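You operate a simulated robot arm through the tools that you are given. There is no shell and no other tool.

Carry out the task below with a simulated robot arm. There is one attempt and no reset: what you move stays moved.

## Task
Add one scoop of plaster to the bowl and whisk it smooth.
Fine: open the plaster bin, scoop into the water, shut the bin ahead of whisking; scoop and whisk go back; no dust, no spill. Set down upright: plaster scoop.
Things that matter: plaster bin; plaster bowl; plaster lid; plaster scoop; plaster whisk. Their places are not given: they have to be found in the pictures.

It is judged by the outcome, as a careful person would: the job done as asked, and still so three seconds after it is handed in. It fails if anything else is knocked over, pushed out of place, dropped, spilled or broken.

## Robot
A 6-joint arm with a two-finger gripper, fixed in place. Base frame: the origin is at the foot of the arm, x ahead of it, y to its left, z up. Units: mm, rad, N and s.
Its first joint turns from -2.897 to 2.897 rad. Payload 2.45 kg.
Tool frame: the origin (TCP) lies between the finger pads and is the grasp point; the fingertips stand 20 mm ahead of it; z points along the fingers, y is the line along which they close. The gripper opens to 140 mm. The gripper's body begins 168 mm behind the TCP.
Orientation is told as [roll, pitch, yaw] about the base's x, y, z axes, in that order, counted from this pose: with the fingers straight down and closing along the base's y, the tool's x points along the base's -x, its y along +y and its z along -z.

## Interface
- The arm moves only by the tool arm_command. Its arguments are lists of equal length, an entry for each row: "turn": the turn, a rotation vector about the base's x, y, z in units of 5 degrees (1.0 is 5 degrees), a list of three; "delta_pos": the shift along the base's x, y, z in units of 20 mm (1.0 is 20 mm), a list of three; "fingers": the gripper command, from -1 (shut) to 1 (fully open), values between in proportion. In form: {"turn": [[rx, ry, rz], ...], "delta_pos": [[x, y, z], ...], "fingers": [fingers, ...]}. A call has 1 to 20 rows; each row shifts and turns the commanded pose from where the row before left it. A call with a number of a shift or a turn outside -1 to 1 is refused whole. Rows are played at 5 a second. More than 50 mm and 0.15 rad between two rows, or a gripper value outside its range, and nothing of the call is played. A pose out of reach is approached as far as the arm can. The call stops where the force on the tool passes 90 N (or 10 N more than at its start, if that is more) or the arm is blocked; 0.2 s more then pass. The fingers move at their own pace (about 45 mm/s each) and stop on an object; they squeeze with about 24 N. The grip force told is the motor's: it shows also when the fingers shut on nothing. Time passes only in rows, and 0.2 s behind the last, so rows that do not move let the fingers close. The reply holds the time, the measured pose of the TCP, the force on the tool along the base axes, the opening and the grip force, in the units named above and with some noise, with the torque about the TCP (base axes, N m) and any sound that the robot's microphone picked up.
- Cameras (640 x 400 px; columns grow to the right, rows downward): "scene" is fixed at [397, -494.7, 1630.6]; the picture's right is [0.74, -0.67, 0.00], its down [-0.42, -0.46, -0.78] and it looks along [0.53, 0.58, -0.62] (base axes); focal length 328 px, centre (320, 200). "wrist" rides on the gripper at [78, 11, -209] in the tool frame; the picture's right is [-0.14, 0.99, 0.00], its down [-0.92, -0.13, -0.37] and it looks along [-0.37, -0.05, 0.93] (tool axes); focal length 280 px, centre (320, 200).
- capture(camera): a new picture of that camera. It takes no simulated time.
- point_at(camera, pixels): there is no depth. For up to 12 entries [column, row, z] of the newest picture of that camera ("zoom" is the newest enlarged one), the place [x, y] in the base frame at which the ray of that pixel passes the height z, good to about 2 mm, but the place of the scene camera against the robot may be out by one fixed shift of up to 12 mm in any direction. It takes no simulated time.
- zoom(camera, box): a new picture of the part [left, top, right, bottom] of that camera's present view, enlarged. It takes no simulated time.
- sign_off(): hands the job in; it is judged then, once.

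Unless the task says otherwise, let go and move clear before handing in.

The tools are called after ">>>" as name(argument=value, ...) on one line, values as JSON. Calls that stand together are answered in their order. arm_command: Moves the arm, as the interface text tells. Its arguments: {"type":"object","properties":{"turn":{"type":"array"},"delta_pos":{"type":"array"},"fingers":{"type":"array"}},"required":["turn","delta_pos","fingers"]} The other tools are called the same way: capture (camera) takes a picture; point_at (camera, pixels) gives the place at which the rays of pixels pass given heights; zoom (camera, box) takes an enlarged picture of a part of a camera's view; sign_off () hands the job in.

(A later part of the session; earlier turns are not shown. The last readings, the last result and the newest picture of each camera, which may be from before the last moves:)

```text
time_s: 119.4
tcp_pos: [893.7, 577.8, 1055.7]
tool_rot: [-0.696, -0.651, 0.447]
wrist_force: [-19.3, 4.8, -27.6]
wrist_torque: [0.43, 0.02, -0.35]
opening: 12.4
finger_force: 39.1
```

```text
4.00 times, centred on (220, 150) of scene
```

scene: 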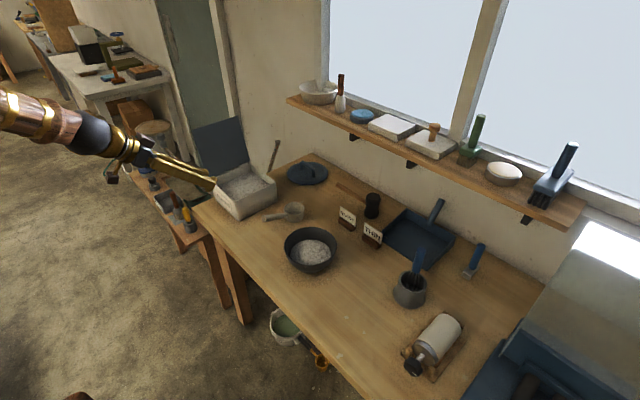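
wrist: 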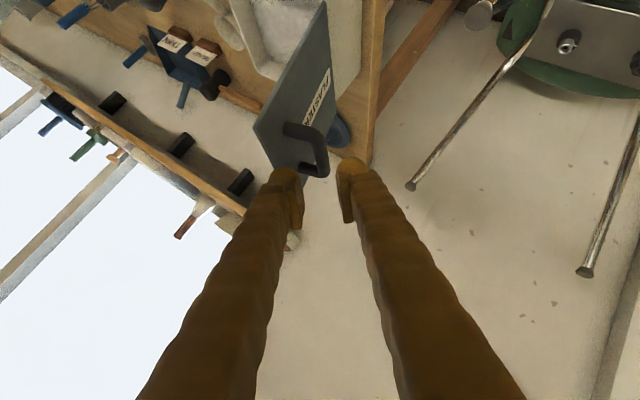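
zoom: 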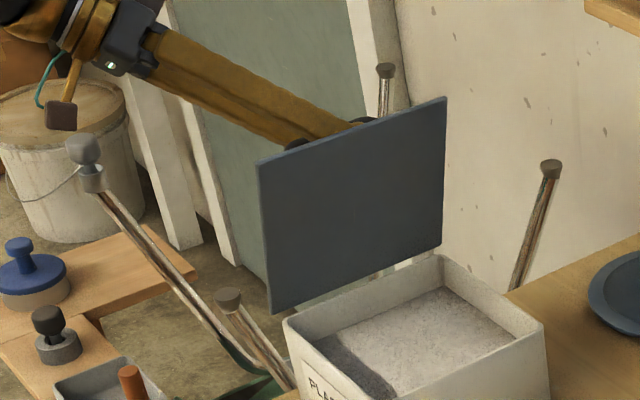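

The opening is shrinking and the pull is still inward, so the bar is drifting towards the fingertips. I'll take the arc 2–3 mm tighter to seat it deeper while going on to 60°.

>>> arm_command(turn=[[0.15, 0, 0], [0.15, 0, 0], [0.15, 0, 0], [0.15, 0, 0], [0.15, 0, 0], [0.15, 0, 0]], delta_pos=[[0, -0.33, -0.1], [0, -0.33, -0.0775], [0, -0.3275, -0.055], [0, -0.3275, -0.055], [0, -0.3225, -0.0825], [0, -0.3225, -0.0825]], fingers=[-1, -1, -1, -1, -1, -1])

>>> zoom(camera="scene", box=[160, 100, 280, 200])

>>> zoom(camera="wrist", box=[220, 90, 400, 260])

```text
time_s: 120.8
tcp_pos: [892.2, 539.4, 1048.7]
tool_rot: [-0.603, -0.688, 0.389]
wrist_force: [-18.0, -1.0, 26.7]
wrist_torque: [0.92, -0.67, 0.38]
opening: 12.8
finger_force: 39.3
```

```text
4.00 times, centred on (220, 150) of scene
```

zoom: 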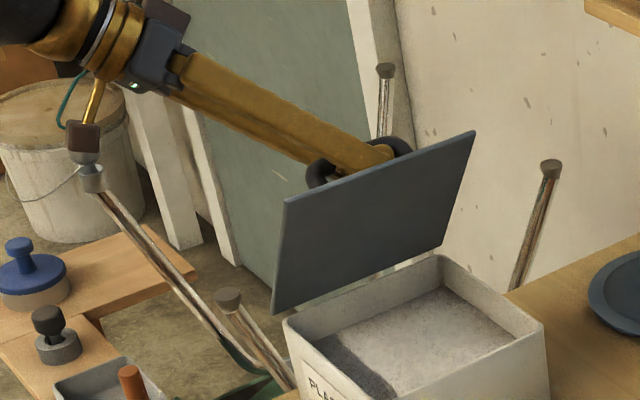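

```text
2.35 times, centred on (310, 175) of wrist
```

zoom: 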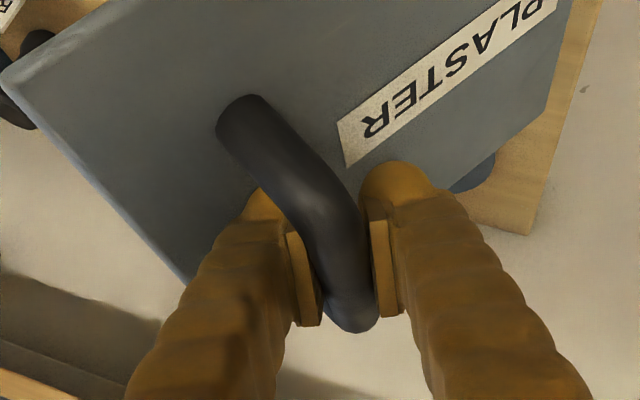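

Well held, with the radial error now slightly the other way. I'll use a mid value and continue to 45°.

>>> arm_command(turn=[[0.15, 0, 0], [0.15, 0, 0], [0.15, 0, 0], [0.15, 0, 0], [0.15, 0, 0], [0.15, 0, 0]], delta_pos=[[0, -0.325, -0.0875], [0, -0.325, -0.0875], [0, -0.3025, -0.1375], [0, -0.3025, -0.1375], [0, -0.2925, -0.165], [0, -0.2925, -0.165]], fingers=[-1, -1, -1, -1, -1, -1])

>>> zoom(camera="scene", box=[180, 110, 300, 210])

```text
time_s: 122.2
tcp_pos: [892.0, 500.8, 1031.5]
tool_rot: [-0.509, -0.714, 0.327]
wrist_force: [-18.0, -14.5, 47.8]
wrist_torque: [2.1, -0.47, 0.89]
opening: 12.4
finger_force: 39.0
```

```text
4.00 times, centred on (240, 160) of scene
```

zoom: 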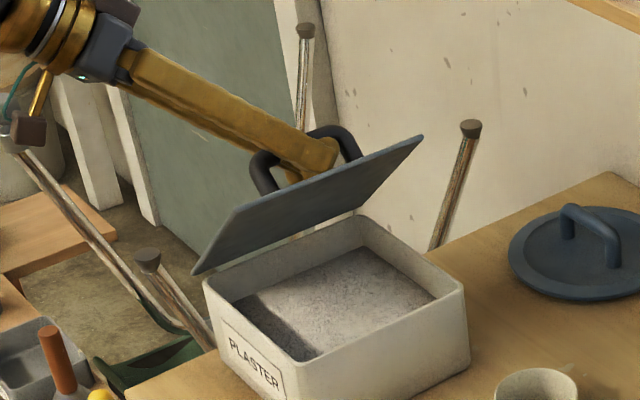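

A fingertip corner is touching the lid (48 N outward), so I'll ease outward 2 mm and continue to 30°.

>>> arm_command(turn=[[0, 0, 0], [0.05, 0, 0], [0.05, 0, 0], [0.05, 0, 0], [0.05, 0, 0], [0.05, 0, 0], [0.05, 0, 0]], delta_pos=[[0, -0.05, 0.08], [0, -0.2775, -0.1875], [0, -0.2875, -0.1875], [0, -0.26, -0.2175], [0, -0.26, -0.2175], [0, -0.2425, -0.235], [0, -0.2425, -0.235]], fingers=[-1, -1, -1, -1, -1, -1, -1])

>>> zoom(camera="scene", box=[180, 110, 300, 210])

```text
time_s: 123.8
tcp_pos: [892.8, 468.9, 1006.9]
tool_rot: [-0.475, -0.721, 0.305]
wrist_force: [-14.1, -26.6, 28.0]
wrist_torque: [0.49, -0.15, 0.34]
opening: 12.7
finger_force: 39.2
```

```text
4.00 times, centred on (240, 160) of scene
```

zoom: 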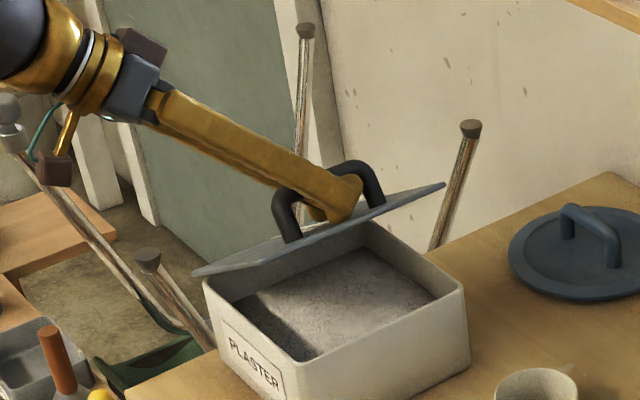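

I'll ease outward another millimetre and continue to 10°, rolling the tool back with the lid.

>>> arm_command(turn=[[0.3, 0, 0], [0.3, 0, 0], [0.3, 0, 0], [0.3, 0, 0], [0.3, 0, 0], [0.3, 0, 0], [0.3, 0, 0], [0.3, 0, 0]], delta_pos=[[0, -0.25, -0.235], [0, -0.25, -0.235], [0, -0.2, -0.28], [0, -0.2, -0.28], [0, -0.175, -0.295], [0, -0.175, -0.295], [0, -0.1475, -0.3075], [0, -0.1475, -0.3075]], fingers=[-1, -1, -1, -1, -1, -1, -1, -1])

>>> zoom(camera="scene", box=[180, 130, 300, 230])

```text
time_s: 125.6
tcp_pos: [892.4, 438.8, 960.6]
tool_rot: [-0.192, -0.765, 0.116]
wrist_force: [28.0, -7.3, 4.4]
wrist_torque: [0.15, 0.36, 0.49]
opening: 12.9
finger_force: 39.5
```

```text
4.00 times, centred on (240, 180) of scene
```

zoom: 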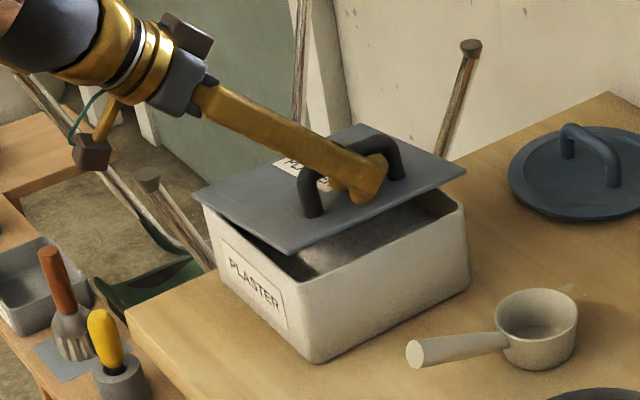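

Nearly shut and lightly loaded. I'll lower the last 10° slowly.

>>> arm_command(turn=[[0.27, 0, 0], [0.27, 0, 0], [0.27, 0, 0], [0.27, 0, 0], [0.27, 0, 0], [0, 0, 0]], delta_pos=[[0, -0.08, -0.21], [0, -0.08, -0.21], [0, -0.08, -0.22], [0, -0.06, -0.22], [0, -0.06, -0.22], [0, 0, 0]], fingers=[-1, -1, -1, -1, -1, -1])

>>> zoom(camera="scene", box=[180, 130, 300, 230])

```text
time_s: 127.0
tcp_pos: [892.5, 433.3, 939.3]
tool_rot: [-0.031, -0.772, 0.003]
wrist_force: [-9.6, -8.8, 1.3]
wrist_torque: [0.08, -0.06, 0.46]
opening: 13.0
finger_force: 39.8
```

```text
4.00 times, centred on (240, 180) of scene
```

zoom: 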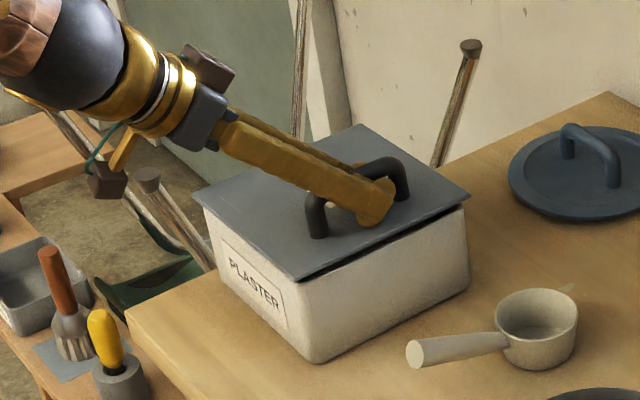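

A small gap remains along the right edge. I'll continue down in 1 mm steps.

>>> arm_command(turn=[[0.1, 0, 0], [0.1, 0, 0], [0.05, 0, 0], [0, 0, 0]], delta_pos=[[0, -0.02, -0.07], [0, -0.02, -0.07], [0, -0.02, -0.06], [0, 0, 0]], fingers=[-1, -1, -1, -1])

>>> zoom(camera="scene", box=[180, 130, 300, 230])

```text
time_s: 128.0
tcp_pos: [892.2, 431.2, 937.1]
tool_rot: [0.0, -0.771, -0.019]
wrist_force: [-8.4, 8.9, -2.0]
wrist_torque: [-0.06, -0.14, 0.49]
opening: 12.7
finger_force: 39.6
```

```text
4.00 times, centred on (240, 180) of scene
```

zoom: 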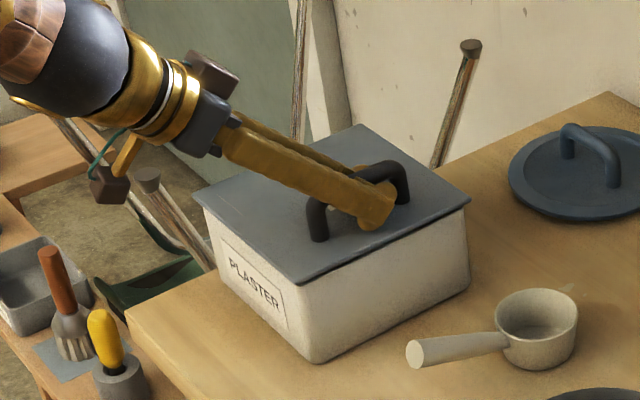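

>>> arm_command(turn=[[0, 0, 0], [0, 0, 0], [0, 0, 0], [0, 0, 0]], delta_pos=[[0, 0.01, -0.06], [0, 0, -0.05], [0, 0, -0.05], [0, 0, 0]], fingers=[-1, -1, -1, -1])

>>> zoom(camera="scene", box=[180, 130, 300, 230])

```text
time_s: 129.0
tcp_pos: [893.1, 430.2, 932.9]
tool_rot: [-0.002, -0.771, -0.021]
wrist_force: [-16.4, -2.9, 3.1]
wrist_torque: [0.04, -0.15, 0.46]
opening: 12.5
finger_force: 39.2
```

```text
4.00 times, centred on (240, 180) of scene
```

zoom: 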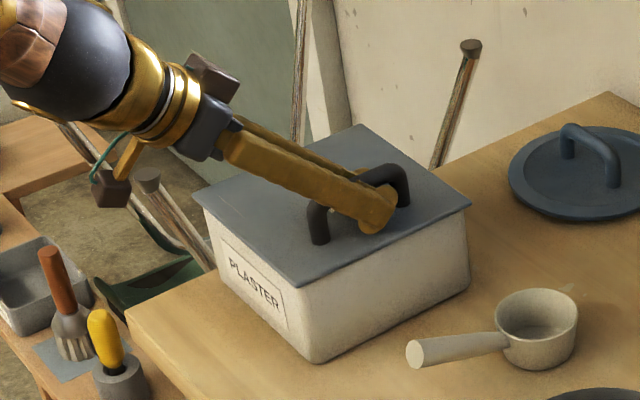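

The lid's front corner is at (297,287), the same as when first closed. I'll press 1 mm more to confirm it is seated.

>>> arm_command(turn=[[0, 0, 0], [0, 0, 0]], delta_pos=[[0, 0, -0.06], [0, 0, 0]], fingers=[-1, -1])

>>> zoom(camera="scene", box=[200, 160, 290, 230])

```text
time_s: 129.6
tcp_pos: [893.0, 430.2, 933.1]
tool_rot: [0.0, -0.774, -0.02]
wrist_force: [-10.8, -10.0, 11.3]
wrist_torque: [0.11, -0.26, 0.5]
opening: 12.7
finger_force: 39.6
```

```text
5.71 times, centred on (245, 195) of scene
```

zoom: 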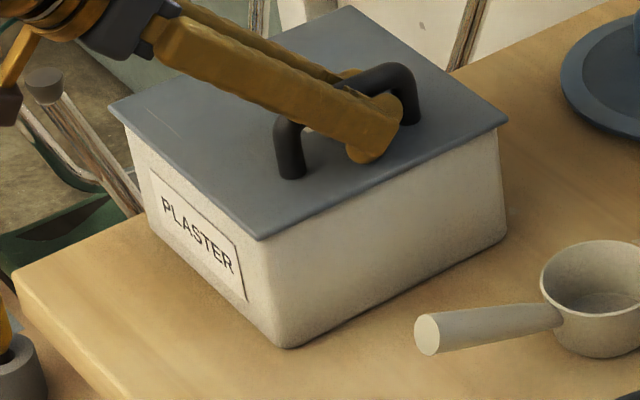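

The lid is seated: z didn't drop and the force rose. I'll release and withdraw along the finger axis.

>>> arm_command(turn=[[0, 0, 0], [0, 0, 0], [0, 0, 0], [0, 0, 0], [0, 0, 0], [0, 0, 0], [0, 0, 0], [0, 0, 0], [0, 0, 0], [0, 0, 0], [0, 0, 0]], delta_pos=[[0, 0, 0.03], [0, 0, 0], [0, 0, 0], [-0.2, 0, 0.25], [-0.5, 0, 0.6], [-0.7, 0, 0.8], [-0.7, 0, 0.8], [-0.7, 0, 0.8], [-0.7, 0, 0.8], [-0.7, 0, 0.8], [-0.7, 0, 0.8]], fingers=[-0.7, -0.45, -0.3, -0.2, -0.2, -0.2, -0.2, -0.2, -0.2, -0.2, -0.2])

>>> capture(camera="scene")

>>> capture(camera="wrist")

```text
time_s: 132.0
tcp_pos: [796.0, 430.9, 1044.4]
tool_rot: [0.0, -0.771, -0.017]
wrist_force: [1.0, -0.4, -0.2]
wrist_torque: [0.0, -0.03, -0.01]
opening: 55.8
finger_force: 0.2
```

```text
taken
```

scene: 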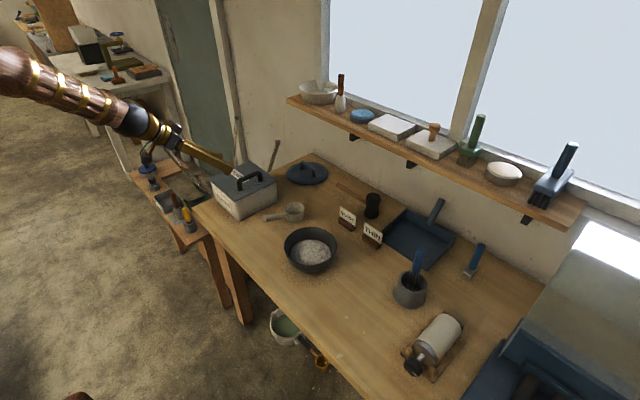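

```text
taken
```

wrist: 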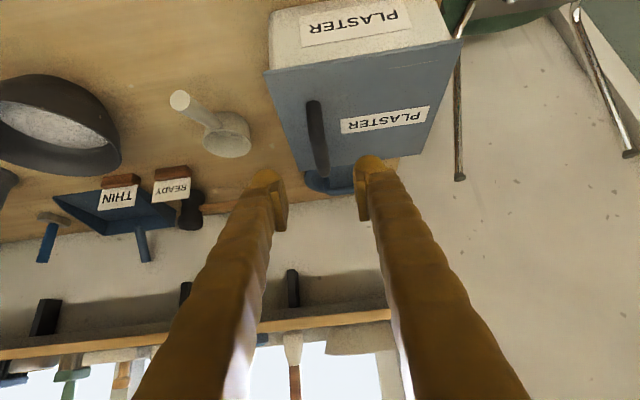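

The bin is shut and everything else stands in place. Next is the whisk in the grey holder at (412,285); I'll bring the tool vertical and travel over there at height.

>>> arm_command(turn=[[0, 0.884, 0.02], [0, 0.884, 0.02], [0, 0.884, 0.02], [0, 0.884, 0.02], [0, 0.884, 0.02], [0, 0.884, 0.02], [0, 0.884, 0.02], [0, 0.884, 0.02], [0, 0.884, 0.02], [0, 0.884, 0.02], [0, 0, 0], [0, 0, 0], [0, 0, 0], [0, 0, 0], [0, 0, 0], [0, 0, 0]], delta_pos=[[-0.2, -1, 0.6], [-0.2, -1, 0.6], [-0.2, -1, 0.6], [-0.2, -1, 0.6], [0, -1, 0.6], [0, -1, 0], [0, -1, 0], [0, -1, 0], [0, -1, 0], [0, -1, 0], [0, -1, 0], [0, -1, 0], [0, -1, 0], [0, -1, 0], [0, -1, 0], [0, -1, 0]], fingers=[0, 0.3, 0.5, 0.5, 0.5, 0.5, 0.5, 0.5, 0.5, 0.5, 0.5, 0.5, 0.5, 0.5, 0.5, 0.5])

>>> arm_command(turn=[[0, 0, 0], [0, 0, 0], [0, 0, 0], [0, 0, 0], [0, 0, 0], [0, 0, 0], [0, 0, 0], [0, 0, 0], [0, 0, 0], [0, 0, 0], [0, 0, 0], [0, 0, 0], [0, 0, 0], [0, 0, 0], [0, 0, 0]], delta_pos=[[0.2, -1, 0], [0.2, -1, 0], [0.2, -1, 0], [0.2, -1, 0], [0.2, -1, 0], [0, -1, 0], [0, -1, 0], [0, -1, 0], [0, -1, 0], [0, -1, 0], [0, -1, 0], [0, -1, 0], [0, -1, 0], [0, -1, 0], [0, -1, 0]], fingers=[0.5, 0.5, 0.5, 0.5, 0.5, 0.5, 0.5, 0.5, 0.5, 0.5, 0.5, 0.5, 0.5, 0.5, 0.5])

>>> capture(camera="wrist")

```text
time_s: 135.4
tcp_pos: [779.5, 111.3, 1104.5]
tool_rot: [-0.007, 0.001, 0.004]
wrist_force: [0.7, 0.4, -1.3]
wrist_torque: [0.02, 0.0, -0.01]
opening: 105.0
finger_force: 0.0
```

```text
time_s: 138.6
tcp_pos: [800.4, -188.4, 1106.6]
tool_rot: [-0.007, 0.0, 0.003]
wrist_force: [0.4, 0.6, -0.7]
wrist_torque: [0.02, 0.0, 0.02]
opening: 104.7
finger_force: 0.0
```

```text
taken
```

wrist: 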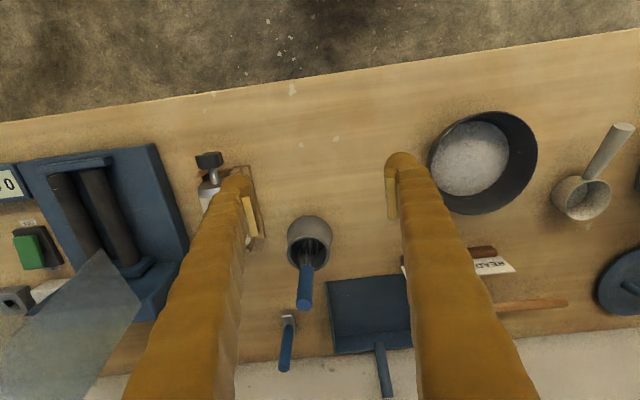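

The whisk handle runs from about (306,265) to (303,305). I'll zoom and triangulate its axis with the scene view.

>>> zoom(camera="wrist", box=[260, 200, 360, 320])

>>> zoom(camera="scene", box=[370, 230, 450, 320])

```text
3.33 times, centred on (310, 260) of wrist
```

zoom: 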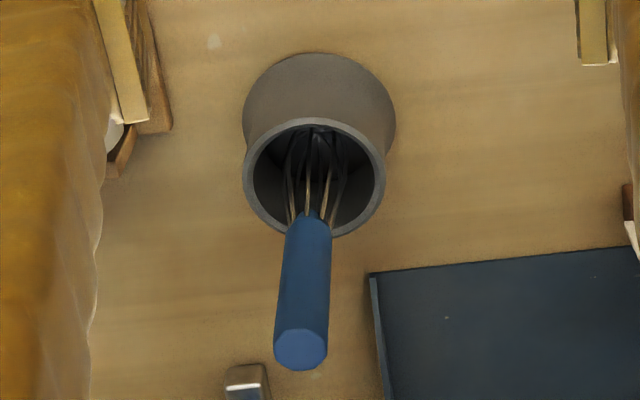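

```text
4.44 times, centred on (410, 275) of scene
```

zoom: 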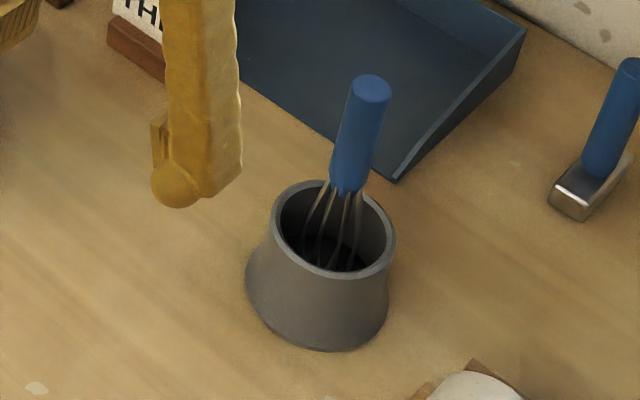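

The whisk handle stands nearly vertical at about (994,-236), from z≈921 up to z≈1014, with the pot rim at z≈881. That's about 1020 mm out, so I'll check the shelf clearance and whether the arm reaches.

>>> point_at(camera="scene", pixels=[[290, 102, 1125], [440, 172, 1125], [500, 203, 1125], [560, 228, 1125], [500, 203, 1160], [421.6, 249.8, 1014], [416.2, 272.8, 921]])

>>> point_at(camera="wrist", pixels=[[304.3, 305, 1014], [306.4, 265.4, 921], [308.2, 253.4, 881], [290, 322, 830]])

```text
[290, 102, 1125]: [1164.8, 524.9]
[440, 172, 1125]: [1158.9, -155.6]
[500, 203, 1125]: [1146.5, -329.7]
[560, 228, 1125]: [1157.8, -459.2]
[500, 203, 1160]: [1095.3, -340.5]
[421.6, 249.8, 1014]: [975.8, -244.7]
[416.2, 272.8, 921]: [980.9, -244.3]
```

```text
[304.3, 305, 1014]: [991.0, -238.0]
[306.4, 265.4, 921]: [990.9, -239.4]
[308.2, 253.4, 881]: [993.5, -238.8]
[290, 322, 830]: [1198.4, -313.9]
```

The handle axis is vertical at about (991,-238.5), and the shelf edge is well beyond at x≈1155. I'll move above the handle at the current height to test reach.

>>> arm_command(turn=[[0.04, 0, 0], [0.04, 0, 0], [0, 0, 0], [0, 0, 0], [0, 0, 0], [0, 0, 0], [0, 0, 0], [0, 0, 0], [0, 0, 0], [0, 0, 0]], delta_pos=[[0.95, -0.25, 0], [0.95, -0.25, 0], [0.95, -0.25, 0], [0.95, -0.25, 0], [0.95, -0.25, 0], [0.95, -0.25, 0], [0.95, -0.25, 0], [0.95, -0.25, 0], [0.95, -0.25, 0], [0.95, -0.25, 0]], fingers=[0.2, 0, 0, 0, 0, 0, 0, 0, 0, 0])

>>> capture(camera="wrist")

>>> zoom(camera="scene", box=[340, 130, 480, 320])

```text
time_s: 140.8
tcp_pos: [990.0, -239.9, 1105.8]
tool_rot: [0.0, -0.001, 0.001]
wrist_force: [-0.2, -0.3, -0.4]
wrist_torque: [0.0, -0.02, -0.03]
opening: 70.1
finger_force: 0.0
```

```text
taken
```

wrist: 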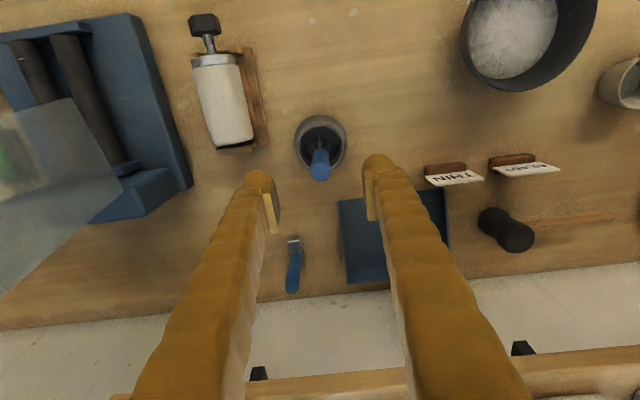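

```text
2.11 times, centred on (410, 225) of scene
```

zoom: 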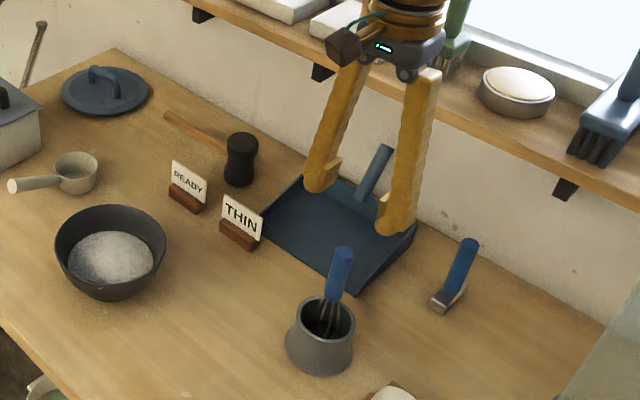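

The arm reached it exactly. I'll refine the handle's location from this closer view.

>>> zoom(camera="wrist", box=[270, 100, 370, 220])

>>> point_at(camera="wrist", pixels=[[320.5, 171.5, 1014], [321, 157, 921], [321, 141, 881], [320.5, 145, 881]])

```text
3.33 times, centred on (320, 160) of wrist
```

zoom: 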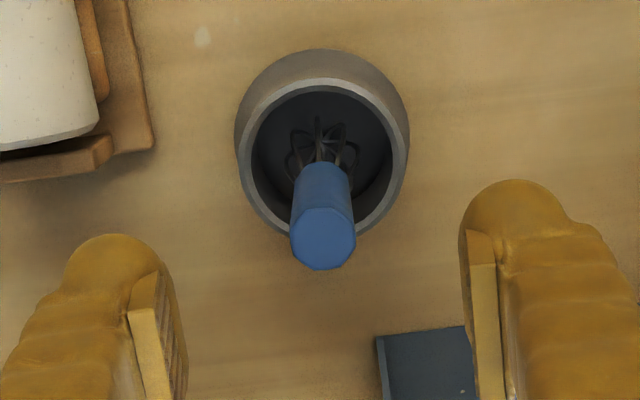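

```text
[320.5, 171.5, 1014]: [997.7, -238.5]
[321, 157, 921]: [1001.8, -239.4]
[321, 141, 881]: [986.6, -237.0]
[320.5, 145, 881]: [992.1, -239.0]
```

Refined: the handle top is near (1001,-238.5,1003) and its base near (997,-239,912). I'll centre over it and descend to just above its top.

>>> arm_command(turn=[[0, 0, 0], [0, 0, 0], [0, 0, 0], [0, 0, 0], [0, 0, 0]], delta_pos=[[0.2, 0.03, -0.6], [0.2, 0.02, -0.6], [0.07, 0, -0.8], [0, 0, -0.8], [0, 0, -0.5]], fingers=[-0.1, -0.1, -0.1, -0.1, -0.1])

>>> capture(camera="wrist")

>>> zoom(camera="scene", box=[370, 210, 460, 320])

```text
time_s: 142.0
tcp_pos: [998.2, -238.6, 1038.9]
tool_rot: [-0.002, 0.0, 0.003]
wrist_force: [1.3, 0.9, -0.1]
wrist_torque: [0.03, -0.07, 0.0]
opening: 62.8
finger_force: 0.1
```

```text
taken
```

wrist: 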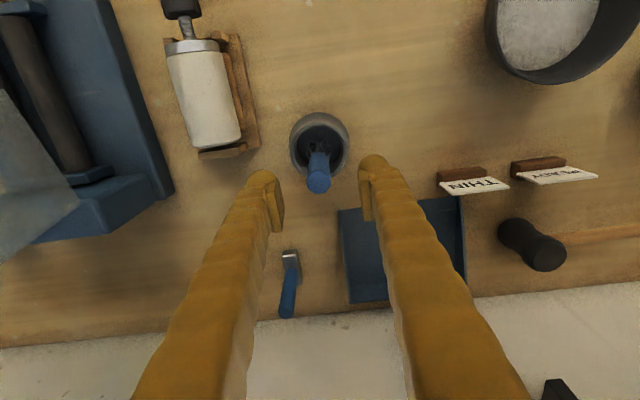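

```text
3.64 times, centred on (415, 265) of scene
```

zoom: 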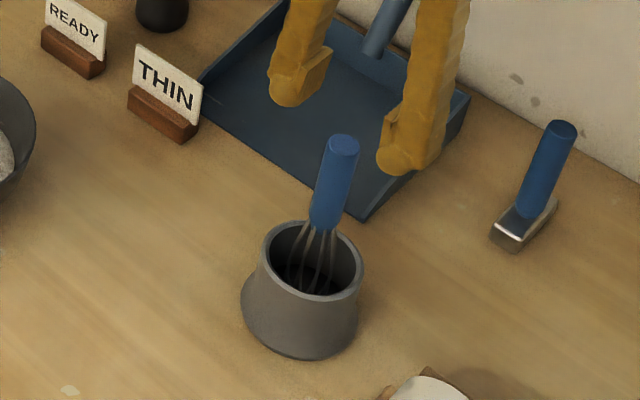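

>>> zoom(camera="wrist", box=[260, 100, 380, 220])

>>> point_at(camera="wrist", pixels=[[318.5, 180.5, 1003], [318.5, 180.5, 993], [319, 160, 912], [319, 142, 875]])

```text
3.33 times, centred on (320, 160) of wrist
```

zoom: 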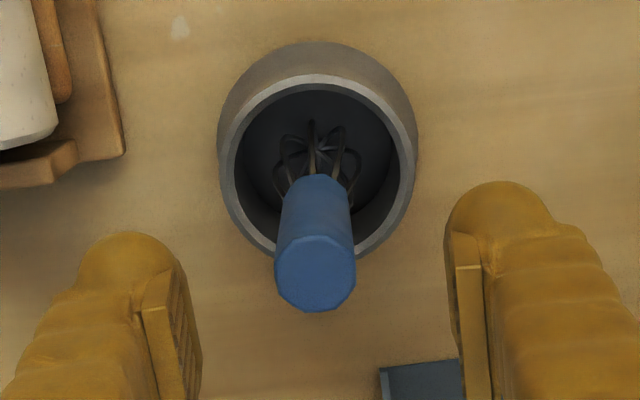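

```text
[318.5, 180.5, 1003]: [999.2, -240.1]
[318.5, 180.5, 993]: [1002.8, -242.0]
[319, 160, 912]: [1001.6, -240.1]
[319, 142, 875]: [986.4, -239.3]
```

The handle top is at about (1000.5,-239.5), and the wires can be seen in the pot. I'll descend so the pads straddle the middle of the handle, then close gently.

>>> arm_command(turn=[[0, 0, 0], [0, 0, 0], [0, 0, 0], [0, 0, 0], [0, 0, 0], [0, 0, 0], [0, 0, 0], [0, 0, 0], [0, 0, 0]], delta_pos=[[0.05, -0.03, -0.9], [0.02, -0.02, -0.9], [0, 0, -0.9], [0, 0, -0.9], [0, 0, 0], [0, 0, 0], [0, 0, 0], [0, 0, 0], [0, 0, 0]], fingers=[-0.1, -0.1, -0.1, -0.1, -0.3, -0.5, -0.6, -0.6, -0.6])

>>> capture(camera="wrist")

>>> zoom(camera="scene", box=[370, 210, 460, 320])

```text
time_s: 144.0
tcp_pos: [999.3, -238.3, 967.3]
tool_rot: [-0.001, -0.001, 0.002]
wrist_force: [0.0, 0.1, 0.0]
wrist_torque: [0.02, 0.02, 0.02]
opening: 28.0
finger_force: 0.1
```

```text
taken
```

wrist: 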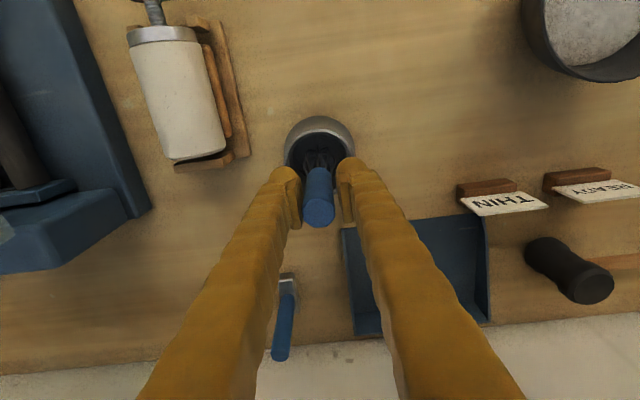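

```text
3.64 times, centred on (415, 265) of scene
```

zoom: 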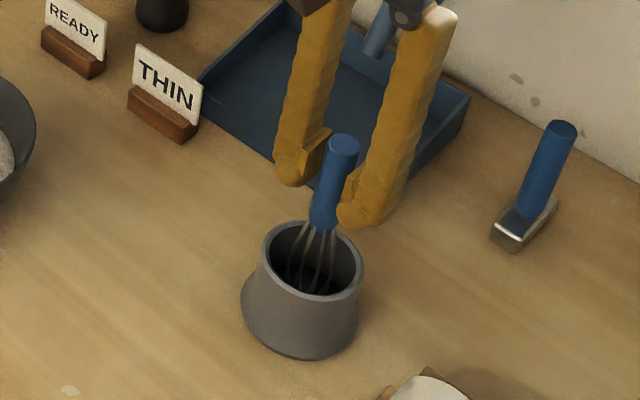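

The handle sits between the pads in both views. Closing the grip fully.

>>> arm_command(turn=[[0, 0, 0], [0, 0, 0], [0, 0, 0], [0, 0, 0]], delta_pos=[[0, 0, 0], [0, 0, 0], [0, 0, 0], [0, 0, 0]], fingers=[-0.75, -0.9, -1, -1])

>>> capture(camera="wrist")

>>> zoom(camera="scene", box=[370, 210, 460, 320])

```text
time_s: 145.0
tcp_pos: [999.9, -238.9, 967.5]
tool_rot: [0.0, 0.0, 0.0]
wrist_force: [-0.3, 0.0, -0.4]
wrist_torque: [0.01, -0.01, 0.02]
opening: 22.6
finger_force: 24.6
```

```text
taken
```

wrist: 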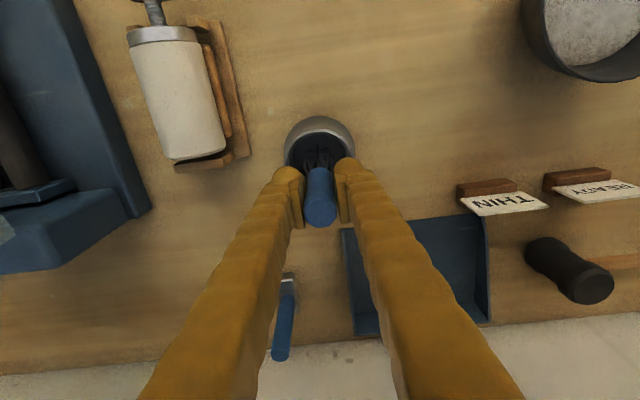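

```text
3.64 times, centred on (415, 265) of scene
```

zoom: 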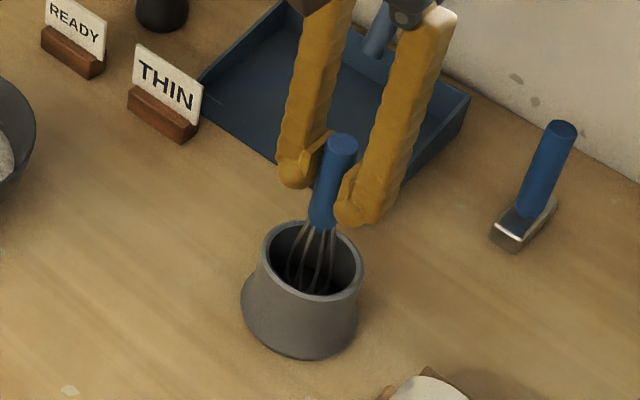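

Gripped at 22.6 mm with no disturbance. I'll lift slowly and check that the whisk follows and the pot stays.

>>> arm_command(turn=[[0, 0, 0], [0, 0, 0], [0, 0, 0], [0, 0, 0], [0, 0, 0], [0, 0, 0]], delta_pos=[[0, 0, 0], [0, 0, 0.15], [0, 0, 0.2], [0, 0, 0.25], [0, 0, 0.3], [0, 0, 0]], fingers=[-1, -1, -1, -1, -1, -1])

>>> zoom(camera="scene", box=[370, 210, 460, 320])

>>> zoom(camera="wrist", box=[260, 100, 380, 240])

```text
time_s: 146.4
tcp_pos: [998.8, -240.1, 986.2]
tool_rot: [0.0, 0.001, 0.002]
wrist_force: [-0.5, -0.2, 0.0]
wrist_torque: [-0.01, -0.02, 0.0]
opening: 22.2
finger_force: 24.1
```

```text
3.64 times, centred on (415, 265) of scene
```

zoom: 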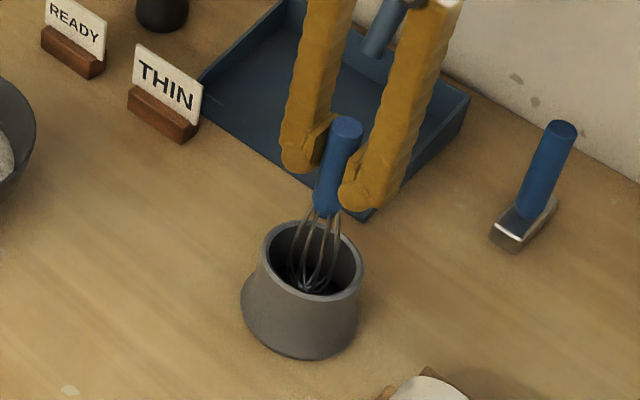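

```text
2.86 times, centred on (320, 170) of wrist
```

zoom: 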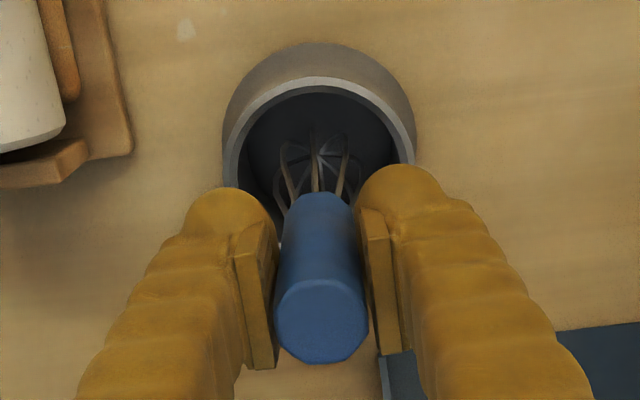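

The whisk follows cleanly. I'll lift it straight out of the pot.

>>> arm_command(turn=[[0, 0, 0], [0, 0, 0], [0, 0, 0], [0, 0, 0], [0, 0, 0], [0, 0, 0], [0, 0, 0], [0, 0, 0]], delta_pos=[[0, 0, 0.4], [0, 0, 0.6], [0, 0, 0.7], [0, 0, 0.7], [0, 0, 0.7], [0, 0, 0.7], [0, 0, 0.6], [0, 0, 0.4]], fingers=[-1, -1, -1, -1, -1, -1, -1, -1])

>>> zoom(camera="scene", box=[370, 190, 460, 320])

>>> capture(camera="wrist")

```text
time_s: 148.2
tcp_pos: [999.7, -239.0, 1081.5]
tool_rot: [-0.001, 0.0, 0.001]
wrist_force: [0.2, 0.1, -1.4]
wrist_torque: [0.01, 0.04, 0.0]
opening: 22.1
finger_force: 24.5
```

```text
3.08 times, centred on (415, 255) of scene
```

zoom: 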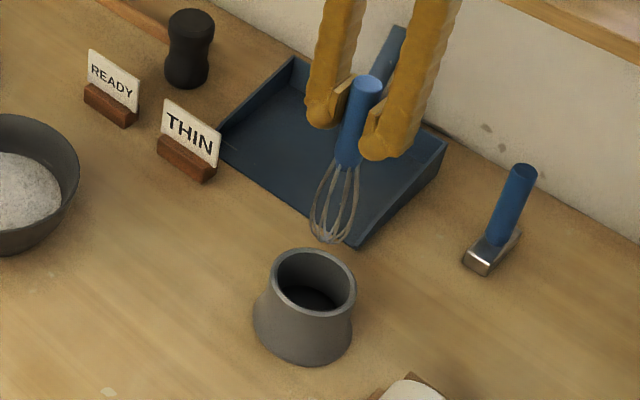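

```text
taken
```

wrist: 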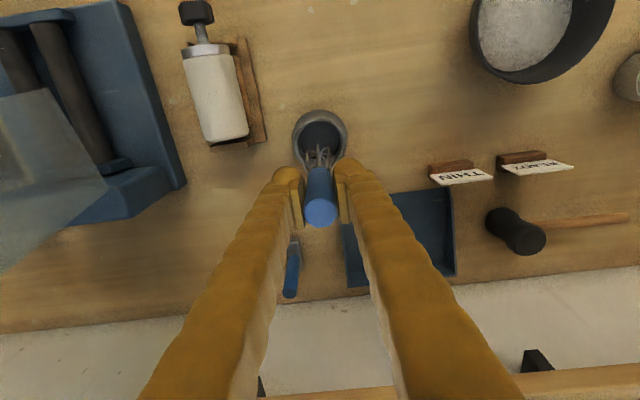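

The whisk is out, pot undisturbed; its tip is about 140 mm below the TCP. I'll carry it over to above the bowl, keeping it high.

>>> arm_command(turn=[[0, 0, 0], [0, 0, 0], [0, 0, 0], [0, 0, 0], [0, 0, 0], [0, 0, 0], [0, 0, 0], [0, 0, 0], [0, 0, 0], [0, 0, 0], [0, 0, 0], [0, 0, 0], [0, 0, 0], [0, 0, 0], [0, 0, 0], [0, 0, 0], [0, 0, 0]], delta_pos=[[-0.2, 0.4, 0], [-0.35, 0.7, 0], [-0.4, 0.9, 0], [-0.4, 0.95, 0], [-0.4, 0.95, 0], [-0.4, 0.95, 0], [-0.4, 0.95, 0], [-0.4, 0.95, 0], [-0.4, 0.95, 0], [-0.4, 0.95, 0], [-0.4, 0.95, 0], [-0.4, 0.95, 0], [-0.4, 0.95, 0], [-0.4, 0.95, 0], [-0.4, 0.95, 0], [-0.37, 0.95, 0], [-0.2, 0.45, 0]], fingers=[-1, -1, -1, -1, -1, -1, -1, -1, -1, -1, -1, -1, -1, -1, -1, -1, -1])

>>> capture(camera="wrist")

>>> capture(camera="scene")

```text
time_s: 151.8
tcp_pos: [873.0, 57.1, 1081.6]
tool_rot: [0.0, 0.001, 0.001]
wrist_force: [-0.3, -0.5, -0.5]
wrist_torque: [0.04, -0.06, 0.0]
opening: 22.3
finger_force: 24.0
```

```text
taken
```

wrist: 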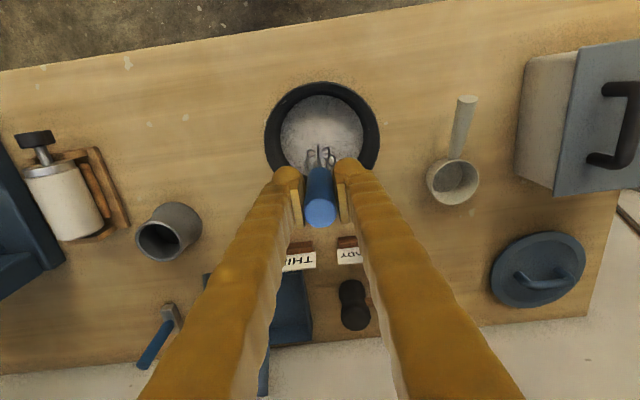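

```text
taken
```

scene: 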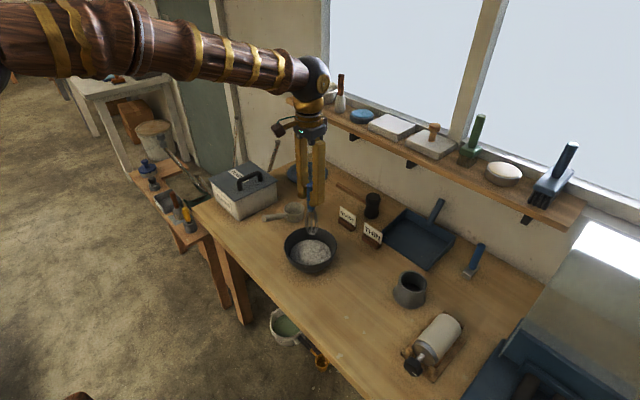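

I'm above the bowl, but need its centre precisely. I'll query its rim and liquid edge points from here.

>>> zoom(camera="wrist", box=[250, 70, 400, 230])

>>> point_at(camera="wrist", pixels=[[264.5, 138, 870], [380, 138, 870], [321, 82, 870], [281, 138, 835], [364, 138, 835], [321, 94, 835]])

>>> zoom(camera="scene", box=[270, 170, 350, 290])

```text
2.50 times, centred on (325, 150) of wrist
```

zoom: 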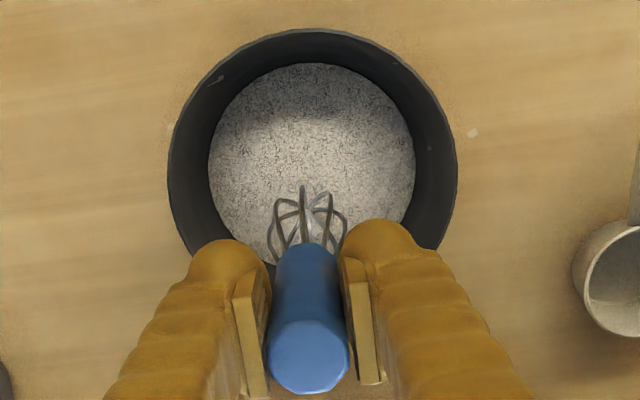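

```text
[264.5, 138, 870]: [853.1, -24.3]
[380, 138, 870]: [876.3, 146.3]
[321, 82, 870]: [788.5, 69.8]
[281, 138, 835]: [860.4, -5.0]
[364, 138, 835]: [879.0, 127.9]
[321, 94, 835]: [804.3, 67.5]
```

```text
3.33 times, centred on (310, 230) of scene
```

zoom: 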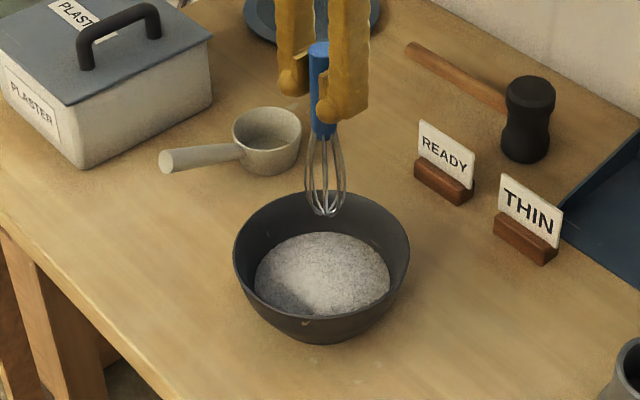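

The bowl's centre is about (873,60), rim radius ≈86, liquid radius ≈67. I'll centre the whisk and lower it towards the mix.

>>> arm_command(turn=[[0, 0, 0], [0, 0, 0], [0, 0, 0], [0, 0, 0], [0, 0, 0], [0, 0, 0], [0, 0, 0], [0, 0, 0]], delta_pos=[[0.1, 0.08, -0.7], [0.1, 0.07, -0.9], [0, 0, -0.9], [0, 0, -0.9], [0, 0, -0.8], [0, 0, -0.6], [0, 0, -0.5], [0, 0, -0.4]], fingers=[-1, -1, -1, -1, -1, -1, -1, -1])

>>> zoom(camera="scene", box=[270, 190, 350, 290])

>>> capture(camera="wrist")

```text
time_s: 153.6
tcp_pos: [877.7, 59.0, 967.0]
tool_rot: [-0.001, 0.0, 0.002]
wrist_force: [0.6, -0.6, -0.5]
wrist_torque: [0.02, 0.01, -0.01]
opening: 22.3
finger_force: 24.0
```

```text
4.00 times, centred on (310, 240) of scene
```

zoom: 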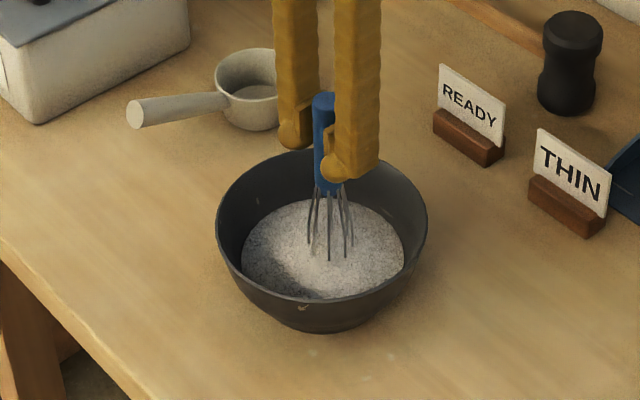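

```text
taken
```

wrist: 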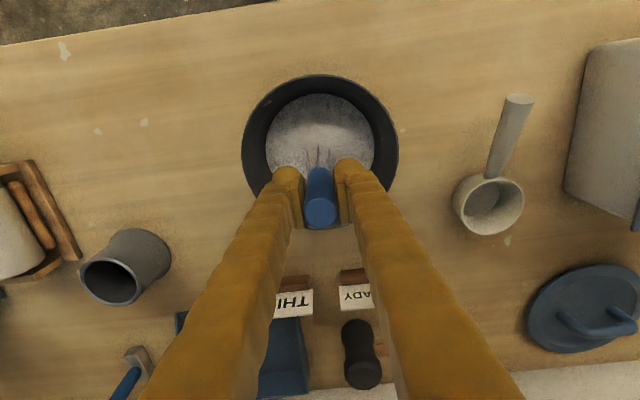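

The whisk's wires are in the mix with no force. I'll lower another 10 mm in small steps, watching for the bowl floor.

>>> arm_command(turn=[[0, 0, 0], [0, 0, 0], [0, 0, 0], [0, 0, 0], [0, 0, 0]], delta_pos=[[0, 0, -0.1], [0, 0, -0.1], [0, 0, -0.1], [0, 0, -0.1], [0, 0, 0]], fingers=[-1, -1, -1, -1, -1])

>>> zoom(camera="scene", box=[270, 190, 350, 290])

```text
time_s: 154.8
tcp_pos: [877.7, 59.0, 961.5]
tool_rot: [0.001, -0.004, 0.001]
wrist_force: [-0.6, -0.7, 20.4]
wrist_torque: [-0.02, 0.18, 0.0]
opening: 22.5
finger_force: 24.1
```

```text
4.00 times, centred on (310, 240) of scene
```

zoom: 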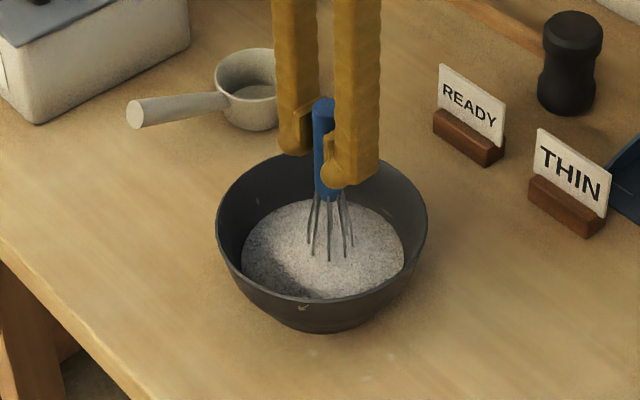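

The bowl floor is touched at TCP ≈962 (20 N). I'll raise about 7 mm and start with gentle 16 mm radius circles.

>>> arm_command(turn=[[0, 0, 0], [0, 0, 0], [0, 0, 0], [0, 0, 0], [0, 0, 0], [0, 0, 0], [0, 0, 0], [0, 0, 0], [0, 0, 0], [0, 0, 0]], delta_pos=[[0, 0, 0.4], [0.8, 0, 0], [-0.2343, 0.5657, 0], [-0.5657, 0.2343, 0], [-0.5657, -0.2343, 0], [-0.2343, -0.5657, 0], [0.2343, -0.5657, 0], [0.5657, -0.2343, 0], [0.5657, 0.2343, 0], [0.2343, 0.5657, 0]], fingers=[-1, -1, -1, -1, -1, -1, -1, -1, -1, -1])

>>> zoom(camera="scene", box=[270, 190, 350, 290])

>>> zoom(camera="wrist", box=[230, 60, 410, 230])

```text
time_s: 157.0
tcp_pos: [892.3, 60.1, 968.6]
tool_rot: [-0.001, 0.001, 0.002]
wrist_force: [-1.0, 0.7, 0.1]
wrist_torque: [-0.02, 0.05, -0.01]
opening: 22.1
finger_force: 24.3
```

```text
4.00 times, centred on (310, 240) of scene
```

zoom: 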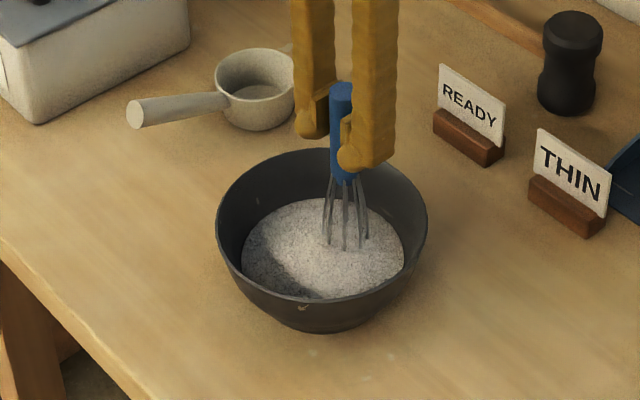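

```text
2.35 times, centred on (320, 145) of wrist
```

zoom: 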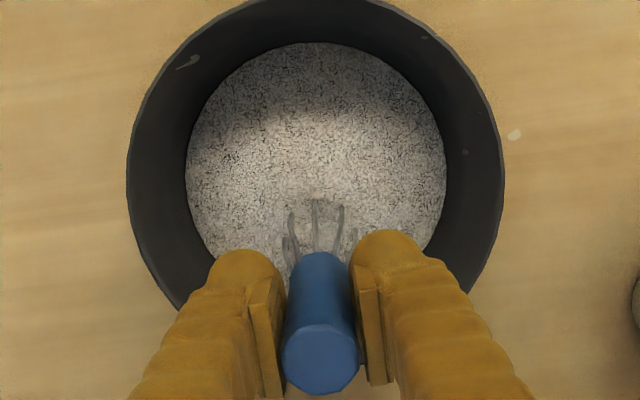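

No load and no splashing. I'll widen to a 24 mm radius and do two revolutions.

>>> arm_command(turn=[[0, 0, 0], [0, 0, 0], [0, 0, 0], [0, 0, 0], [0, 0, 0], [0, 0, 0], [0, 0, 0], [0, 0, 0], [0, 0, 0], [0, 0, 0], [0, 0, 0], [0, 0, 0], [0, 0, 0], [0, 0, 0], [0, 0, 0], [0, 0, 0], [0, 0, 0]], delta_pos=[[0.4, 0, 0], [-0.3515, 0.8485, 0], [-0.8485, 0.3515, 0], [-0.8485, -0.3515, 0], [-0.3515, -0.8485, 0], [0.3515, -0.8485, 0], [0.8485, -0.3515, 0], [0.8485, 0.3515, 0], [0.3515, 0.8485, 0], [-0.3515, 0.8485, 0], [-0.8485, 0.3515, 0], [-0.8485, -0.3515, 0], [-0.3515, -0.8485, 0], [0.3515, -0.8485, 0], [0.8485, -0.3515, 0], [0.8485, 0.3515, 0], [0.3515, 0.8485, 0]], fingers=[-1, -1, -1, -1, -1, -1, -1, -1, -1, -1, -1, -1, -1, -1, -1, -1, -1])

>>> zoom(camera="scene", box=[270, 190, 350, 290])

>>> zoom(camera="wrist", box=[230, 60, 410, 230])

```text
time_s: 160.6
tcp_pos: [901.5, 60.1, 968.7]
tool_rot: [-0.002, -0.001, 0.002]
wrist_force: [-0.2, 0.2, -1.1]
wrist_torque: [0.0, 0.0, 0.01]
opening: 22.2
finger_force: 24.0
```

```text
4.00 times, centred on (310, 240) of scene
```

zoom: 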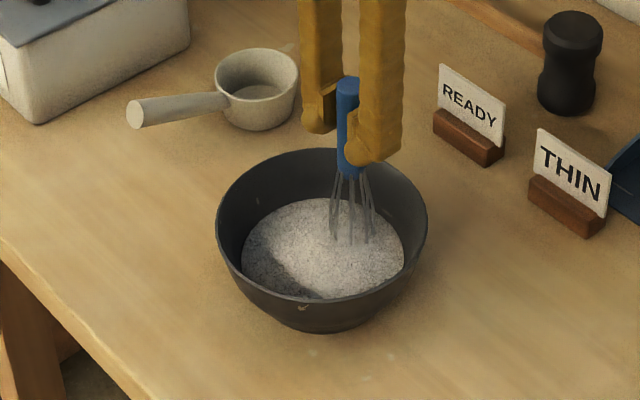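

```text
2.35 times, centred on (320, 145) of wrist
```

zoom: 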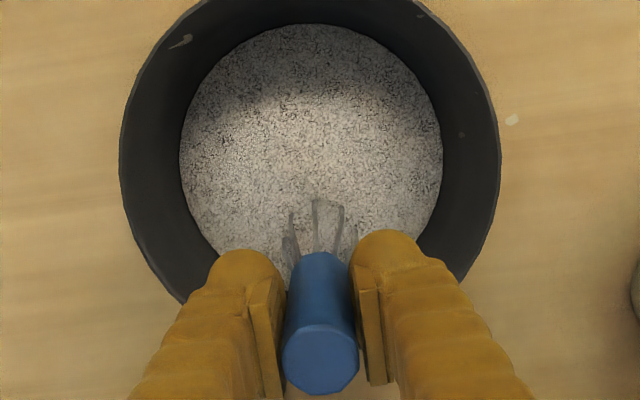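

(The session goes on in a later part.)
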